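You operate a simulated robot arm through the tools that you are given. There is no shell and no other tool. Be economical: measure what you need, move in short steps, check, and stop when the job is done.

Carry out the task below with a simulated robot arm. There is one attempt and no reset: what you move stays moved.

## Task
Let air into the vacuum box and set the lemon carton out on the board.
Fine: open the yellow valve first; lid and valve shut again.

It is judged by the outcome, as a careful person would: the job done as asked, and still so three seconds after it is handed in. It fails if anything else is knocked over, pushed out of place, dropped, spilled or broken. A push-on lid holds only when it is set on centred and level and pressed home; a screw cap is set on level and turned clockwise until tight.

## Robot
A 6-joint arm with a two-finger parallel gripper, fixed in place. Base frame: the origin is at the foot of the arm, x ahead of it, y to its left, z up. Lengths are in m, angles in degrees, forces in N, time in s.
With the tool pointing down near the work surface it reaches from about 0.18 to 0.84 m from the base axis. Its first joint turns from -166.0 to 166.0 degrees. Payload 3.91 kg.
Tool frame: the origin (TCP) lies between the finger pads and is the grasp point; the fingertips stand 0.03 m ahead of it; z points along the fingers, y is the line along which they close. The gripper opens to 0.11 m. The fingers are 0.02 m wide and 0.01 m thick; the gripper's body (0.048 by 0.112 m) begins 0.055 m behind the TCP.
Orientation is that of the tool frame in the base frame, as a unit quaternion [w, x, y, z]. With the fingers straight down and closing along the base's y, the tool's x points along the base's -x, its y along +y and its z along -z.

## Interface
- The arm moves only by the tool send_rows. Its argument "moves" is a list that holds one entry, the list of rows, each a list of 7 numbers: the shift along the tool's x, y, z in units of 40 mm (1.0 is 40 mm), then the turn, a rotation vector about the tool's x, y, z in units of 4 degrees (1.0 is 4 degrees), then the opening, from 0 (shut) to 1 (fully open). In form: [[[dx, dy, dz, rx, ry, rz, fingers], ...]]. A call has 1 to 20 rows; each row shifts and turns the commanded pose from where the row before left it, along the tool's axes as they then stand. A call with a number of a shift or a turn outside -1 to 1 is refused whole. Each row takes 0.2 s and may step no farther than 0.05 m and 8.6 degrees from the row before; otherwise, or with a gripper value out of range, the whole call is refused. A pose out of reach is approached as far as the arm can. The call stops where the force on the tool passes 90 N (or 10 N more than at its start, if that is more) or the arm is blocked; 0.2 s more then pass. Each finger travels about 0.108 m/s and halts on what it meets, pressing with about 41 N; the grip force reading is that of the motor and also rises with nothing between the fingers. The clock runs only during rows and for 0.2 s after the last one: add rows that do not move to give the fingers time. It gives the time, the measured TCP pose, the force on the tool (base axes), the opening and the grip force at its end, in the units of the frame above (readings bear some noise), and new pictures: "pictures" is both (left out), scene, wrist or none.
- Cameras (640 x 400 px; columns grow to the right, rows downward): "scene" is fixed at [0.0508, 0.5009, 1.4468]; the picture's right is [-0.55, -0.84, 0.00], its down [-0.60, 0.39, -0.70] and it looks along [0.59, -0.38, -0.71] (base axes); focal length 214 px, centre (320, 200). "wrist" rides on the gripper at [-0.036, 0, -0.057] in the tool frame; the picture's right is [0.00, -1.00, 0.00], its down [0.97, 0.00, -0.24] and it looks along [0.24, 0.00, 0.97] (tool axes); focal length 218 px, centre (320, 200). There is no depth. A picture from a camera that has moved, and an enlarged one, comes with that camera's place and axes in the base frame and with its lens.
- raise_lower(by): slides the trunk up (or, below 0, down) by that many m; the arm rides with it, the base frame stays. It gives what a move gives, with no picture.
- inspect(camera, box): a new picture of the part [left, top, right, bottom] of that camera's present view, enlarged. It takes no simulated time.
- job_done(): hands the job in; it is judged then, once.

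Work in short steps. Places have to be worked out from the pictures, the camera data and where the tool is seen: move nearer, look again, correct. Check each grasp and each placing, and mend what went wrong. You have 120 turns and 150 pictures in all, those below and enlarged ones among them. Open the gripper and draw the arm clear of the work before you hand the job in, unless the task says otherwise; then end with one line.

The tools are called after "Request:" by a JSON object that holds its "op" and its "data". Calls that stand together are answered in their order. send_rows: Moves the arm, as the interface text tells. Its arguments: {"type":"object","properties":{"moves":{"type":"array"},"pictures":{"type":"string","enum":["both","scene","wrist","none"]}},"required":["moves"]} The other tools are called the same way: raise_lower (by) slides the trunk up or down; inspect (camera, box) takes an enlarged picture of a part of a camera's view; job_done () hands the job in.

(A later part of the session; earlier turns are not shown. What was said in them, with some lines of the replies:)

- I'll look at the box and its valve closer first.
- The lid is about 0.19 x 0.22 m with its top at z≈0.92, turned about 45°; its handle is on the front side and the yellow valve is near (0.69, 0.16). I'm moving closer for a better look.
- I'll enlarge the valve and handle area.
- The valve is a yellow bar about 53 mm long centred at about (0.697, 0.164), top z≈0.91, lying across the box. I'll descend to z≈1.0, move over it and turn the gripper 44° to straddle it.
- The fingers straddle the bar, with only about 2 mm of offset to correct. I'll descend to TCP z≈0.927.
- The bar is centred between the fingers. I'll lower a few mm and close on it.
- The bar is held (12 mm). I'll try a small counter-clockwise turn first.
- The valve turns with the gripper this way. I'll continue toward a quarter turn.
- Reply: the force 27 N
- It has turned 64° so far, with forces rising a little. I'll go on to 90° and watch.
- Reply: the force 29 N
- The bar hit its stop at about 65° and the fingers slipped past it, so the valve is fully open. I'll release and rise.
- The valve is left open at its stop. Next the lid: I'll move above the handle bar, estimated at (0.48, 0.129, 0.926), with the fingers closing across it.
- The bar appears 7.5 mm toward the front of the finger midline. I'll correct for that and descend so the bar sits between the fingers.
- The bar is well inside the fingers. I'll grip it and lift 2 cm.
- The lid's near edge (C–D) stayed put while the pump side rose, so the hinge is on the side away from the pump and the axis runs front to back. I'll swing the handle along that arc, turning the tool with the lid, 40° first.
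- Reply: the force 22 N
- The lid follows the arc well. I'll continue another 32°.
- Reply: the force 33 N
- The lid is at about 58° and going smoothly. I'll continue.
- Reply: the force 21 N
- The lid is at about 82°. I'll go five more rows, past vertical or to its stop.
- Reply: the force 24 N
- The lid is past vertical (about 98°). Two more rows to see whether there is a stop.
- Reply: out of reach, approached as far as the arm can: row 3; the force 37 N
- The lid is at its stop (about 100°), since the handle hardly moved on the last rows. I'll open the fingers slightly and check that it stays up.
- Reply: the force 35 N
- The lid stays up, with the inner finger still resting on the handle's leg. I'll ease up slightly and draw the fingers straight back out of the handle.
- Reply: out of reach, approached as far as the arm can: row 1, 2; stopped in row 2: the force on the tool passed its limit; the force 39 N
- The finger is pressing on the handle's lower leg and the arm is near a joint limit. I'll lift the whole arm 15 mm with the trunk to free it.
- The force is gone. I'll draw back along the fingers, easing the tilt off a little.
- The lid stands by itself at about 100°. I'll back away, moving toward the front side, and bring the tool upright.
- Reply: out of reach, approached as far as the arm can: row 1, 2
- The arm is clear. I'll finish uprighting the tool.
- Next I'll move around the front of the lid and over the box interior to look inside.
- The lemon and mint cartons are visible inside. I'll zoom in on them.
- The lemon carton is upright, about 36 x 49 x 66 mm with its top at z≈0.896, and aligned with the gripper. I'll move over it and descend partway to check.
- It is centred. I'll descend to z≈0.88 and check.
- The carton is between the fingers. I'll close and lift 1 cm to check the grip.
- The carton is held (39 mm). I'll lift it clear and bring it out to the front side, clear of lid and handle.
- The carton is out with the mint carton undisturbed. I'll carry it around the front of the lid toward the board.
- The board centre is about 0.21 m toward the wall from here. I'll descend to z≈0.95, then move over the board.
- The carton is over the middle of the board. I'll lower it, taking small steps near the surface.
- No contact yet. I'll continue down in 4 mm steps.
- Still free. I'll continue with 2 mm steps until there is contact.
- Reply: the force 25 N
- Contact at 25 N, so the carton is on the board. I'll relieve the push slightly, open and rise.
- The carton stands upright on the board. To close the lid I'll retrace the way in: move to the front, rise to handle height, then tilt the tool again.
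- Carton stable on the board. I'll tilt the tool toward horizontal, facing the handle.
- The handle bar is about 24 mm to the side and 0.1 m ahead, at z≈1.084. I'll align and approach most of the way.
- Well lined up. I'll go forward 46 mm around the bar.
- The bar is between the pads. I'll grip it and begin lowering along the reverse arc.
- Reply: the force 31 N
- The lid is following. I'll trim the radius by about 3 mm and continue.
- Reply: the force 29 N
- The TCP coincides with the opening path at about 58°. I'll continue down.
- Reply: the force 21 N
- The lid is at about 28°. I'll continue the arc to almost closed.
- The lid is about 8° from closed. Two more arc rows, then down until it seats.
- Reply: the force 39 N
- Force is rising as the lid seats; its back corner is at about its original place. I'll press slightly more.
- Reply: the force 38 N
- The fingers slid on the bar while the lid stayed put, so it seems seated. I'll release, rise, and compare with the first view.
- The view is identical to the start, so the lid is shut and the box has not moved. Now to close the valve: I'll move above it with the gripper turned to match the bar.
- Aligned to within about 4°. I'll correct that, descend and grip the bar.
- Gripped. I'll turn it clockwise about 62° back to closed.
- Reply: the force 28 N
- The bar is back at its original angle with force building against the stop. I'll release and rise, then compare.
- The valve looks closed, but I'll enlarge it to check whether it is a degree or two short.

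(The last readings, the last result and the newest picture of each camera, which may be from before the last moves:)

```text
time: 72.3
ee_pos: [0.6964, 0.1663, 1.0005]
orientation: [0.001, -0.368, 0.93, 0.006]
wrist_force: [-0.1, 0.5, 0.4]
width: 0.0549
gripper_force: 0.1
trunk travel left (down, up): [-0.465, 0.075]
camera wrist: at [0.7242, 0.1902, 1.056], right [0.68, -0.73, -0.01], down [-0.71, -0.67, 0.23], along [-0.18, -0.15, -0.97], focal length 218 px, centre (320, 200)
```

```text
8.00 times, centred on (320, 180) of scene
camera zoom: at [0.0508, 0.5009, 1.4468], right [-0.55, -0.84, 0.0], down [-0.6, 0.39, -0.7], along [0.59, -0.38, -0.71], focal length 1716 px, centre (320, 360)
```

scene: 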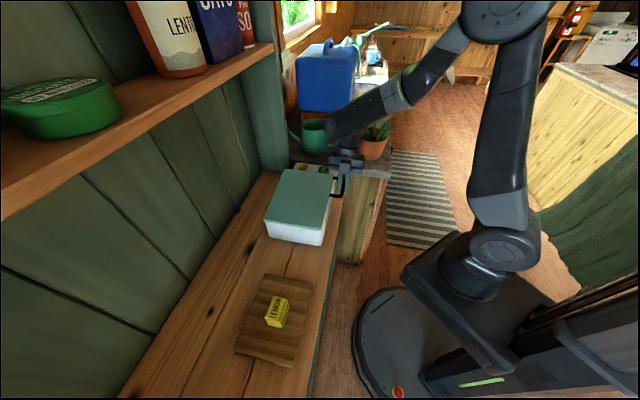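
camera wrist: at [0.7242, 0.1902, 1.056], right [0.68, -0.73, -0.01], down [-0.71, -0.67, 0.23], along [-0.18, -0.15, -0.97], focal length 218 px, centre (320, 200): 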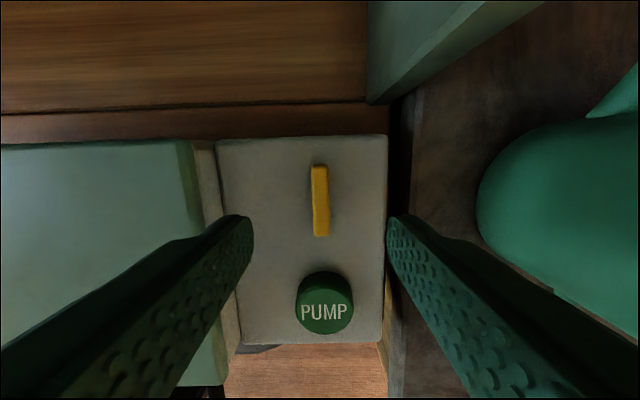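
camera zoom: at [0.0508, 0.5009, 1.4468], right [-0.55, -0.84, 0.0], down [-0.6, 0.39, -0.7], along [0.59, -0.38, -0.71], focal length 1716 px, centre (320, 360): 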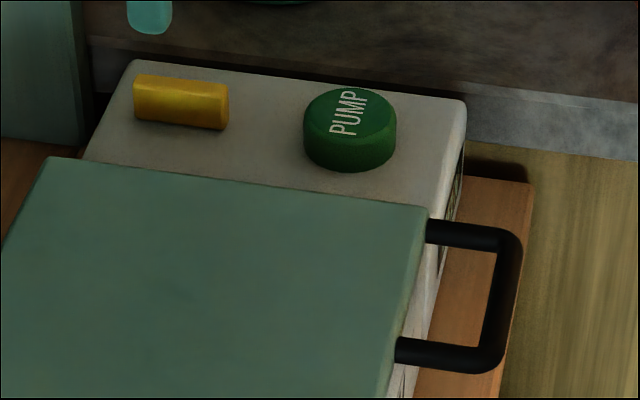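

The scene view of valve and lid matches the starting picture exactly. I'll draw the arm clear.

Request:
{"op": "send_rows", "data": {"moves": [[[0.8, 0, -0.5, 0, 0, 0, 0.6], [0.8, 0, -0.5, 0, 0, 0, 0.6], [0.8, 0, -0.6, 0, 0, 0, 0.6], [0.8, 0, -0.8, 0, 0, 0, 0.6], [0.8, 0, -0.8, 0, 0, 0, 0.6], [0.8, 0, -0.8, 0, 0, 0, 0.6]]]}}

Request:
{"op": "inspect", "data": {"camera": "scene", "box": [200, 150, 360, 380]}}

```text
time: 73.7
ee_pos: [0.5544, 0.0324, 1.1598]
orientation: [0.003, -0.368, 0.93, 0.006]
wrist_force: [-0.2, 0.8, 1.0]
width: 0.066
gripper_force: 0.1
trunk travel left (down, up): [-0.465, 0.075]
camera wrist: at [0.5814, 0.0561, 1.2164], right [0.68, -0.73, -0.01], down [-0.71, -0.67, 0.23], along [-0.18, -0.15, -0.97], focal length 218 px, centre (320, 200)
```

scene: 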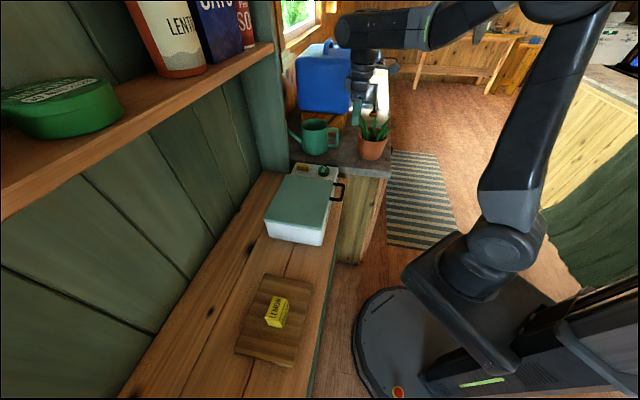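
wrist: 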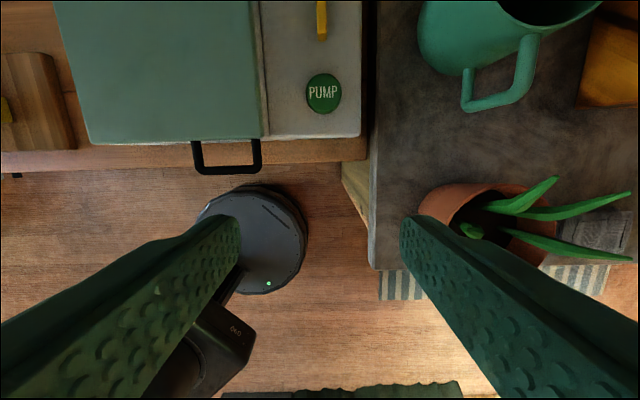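

```text
1.74 times, centred on (280, 265) of scene
camera zoom: at [0.0508, 0.5009, 1.4468], right [-0.55, -0.84, 0.0], down [-0.6, 0.39, -0.7], along [0.59, -0.38, -0.71], focal length 373 px, centre (390, 87)
```

zoom: 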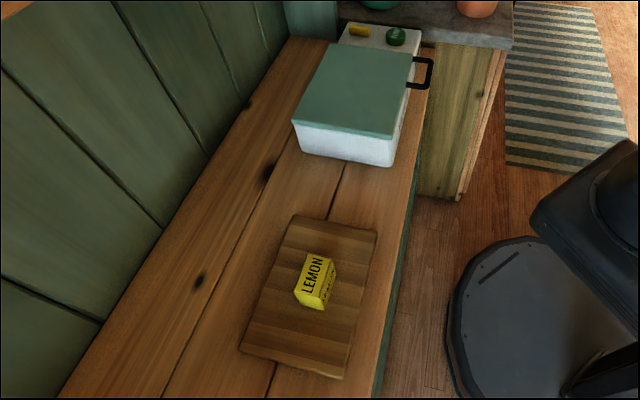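

The carton is upright on the board, the lid and valve are shut, nothing else has moved, and the arm is clear. I'm handing in.

Request:
{"op": "job_done", "data": {}}

```text
The job is handed in.
```

The lemon carton is standing on the board; I opened the yellow valve before lifting the lid, and both the valve and the lid are shut again.
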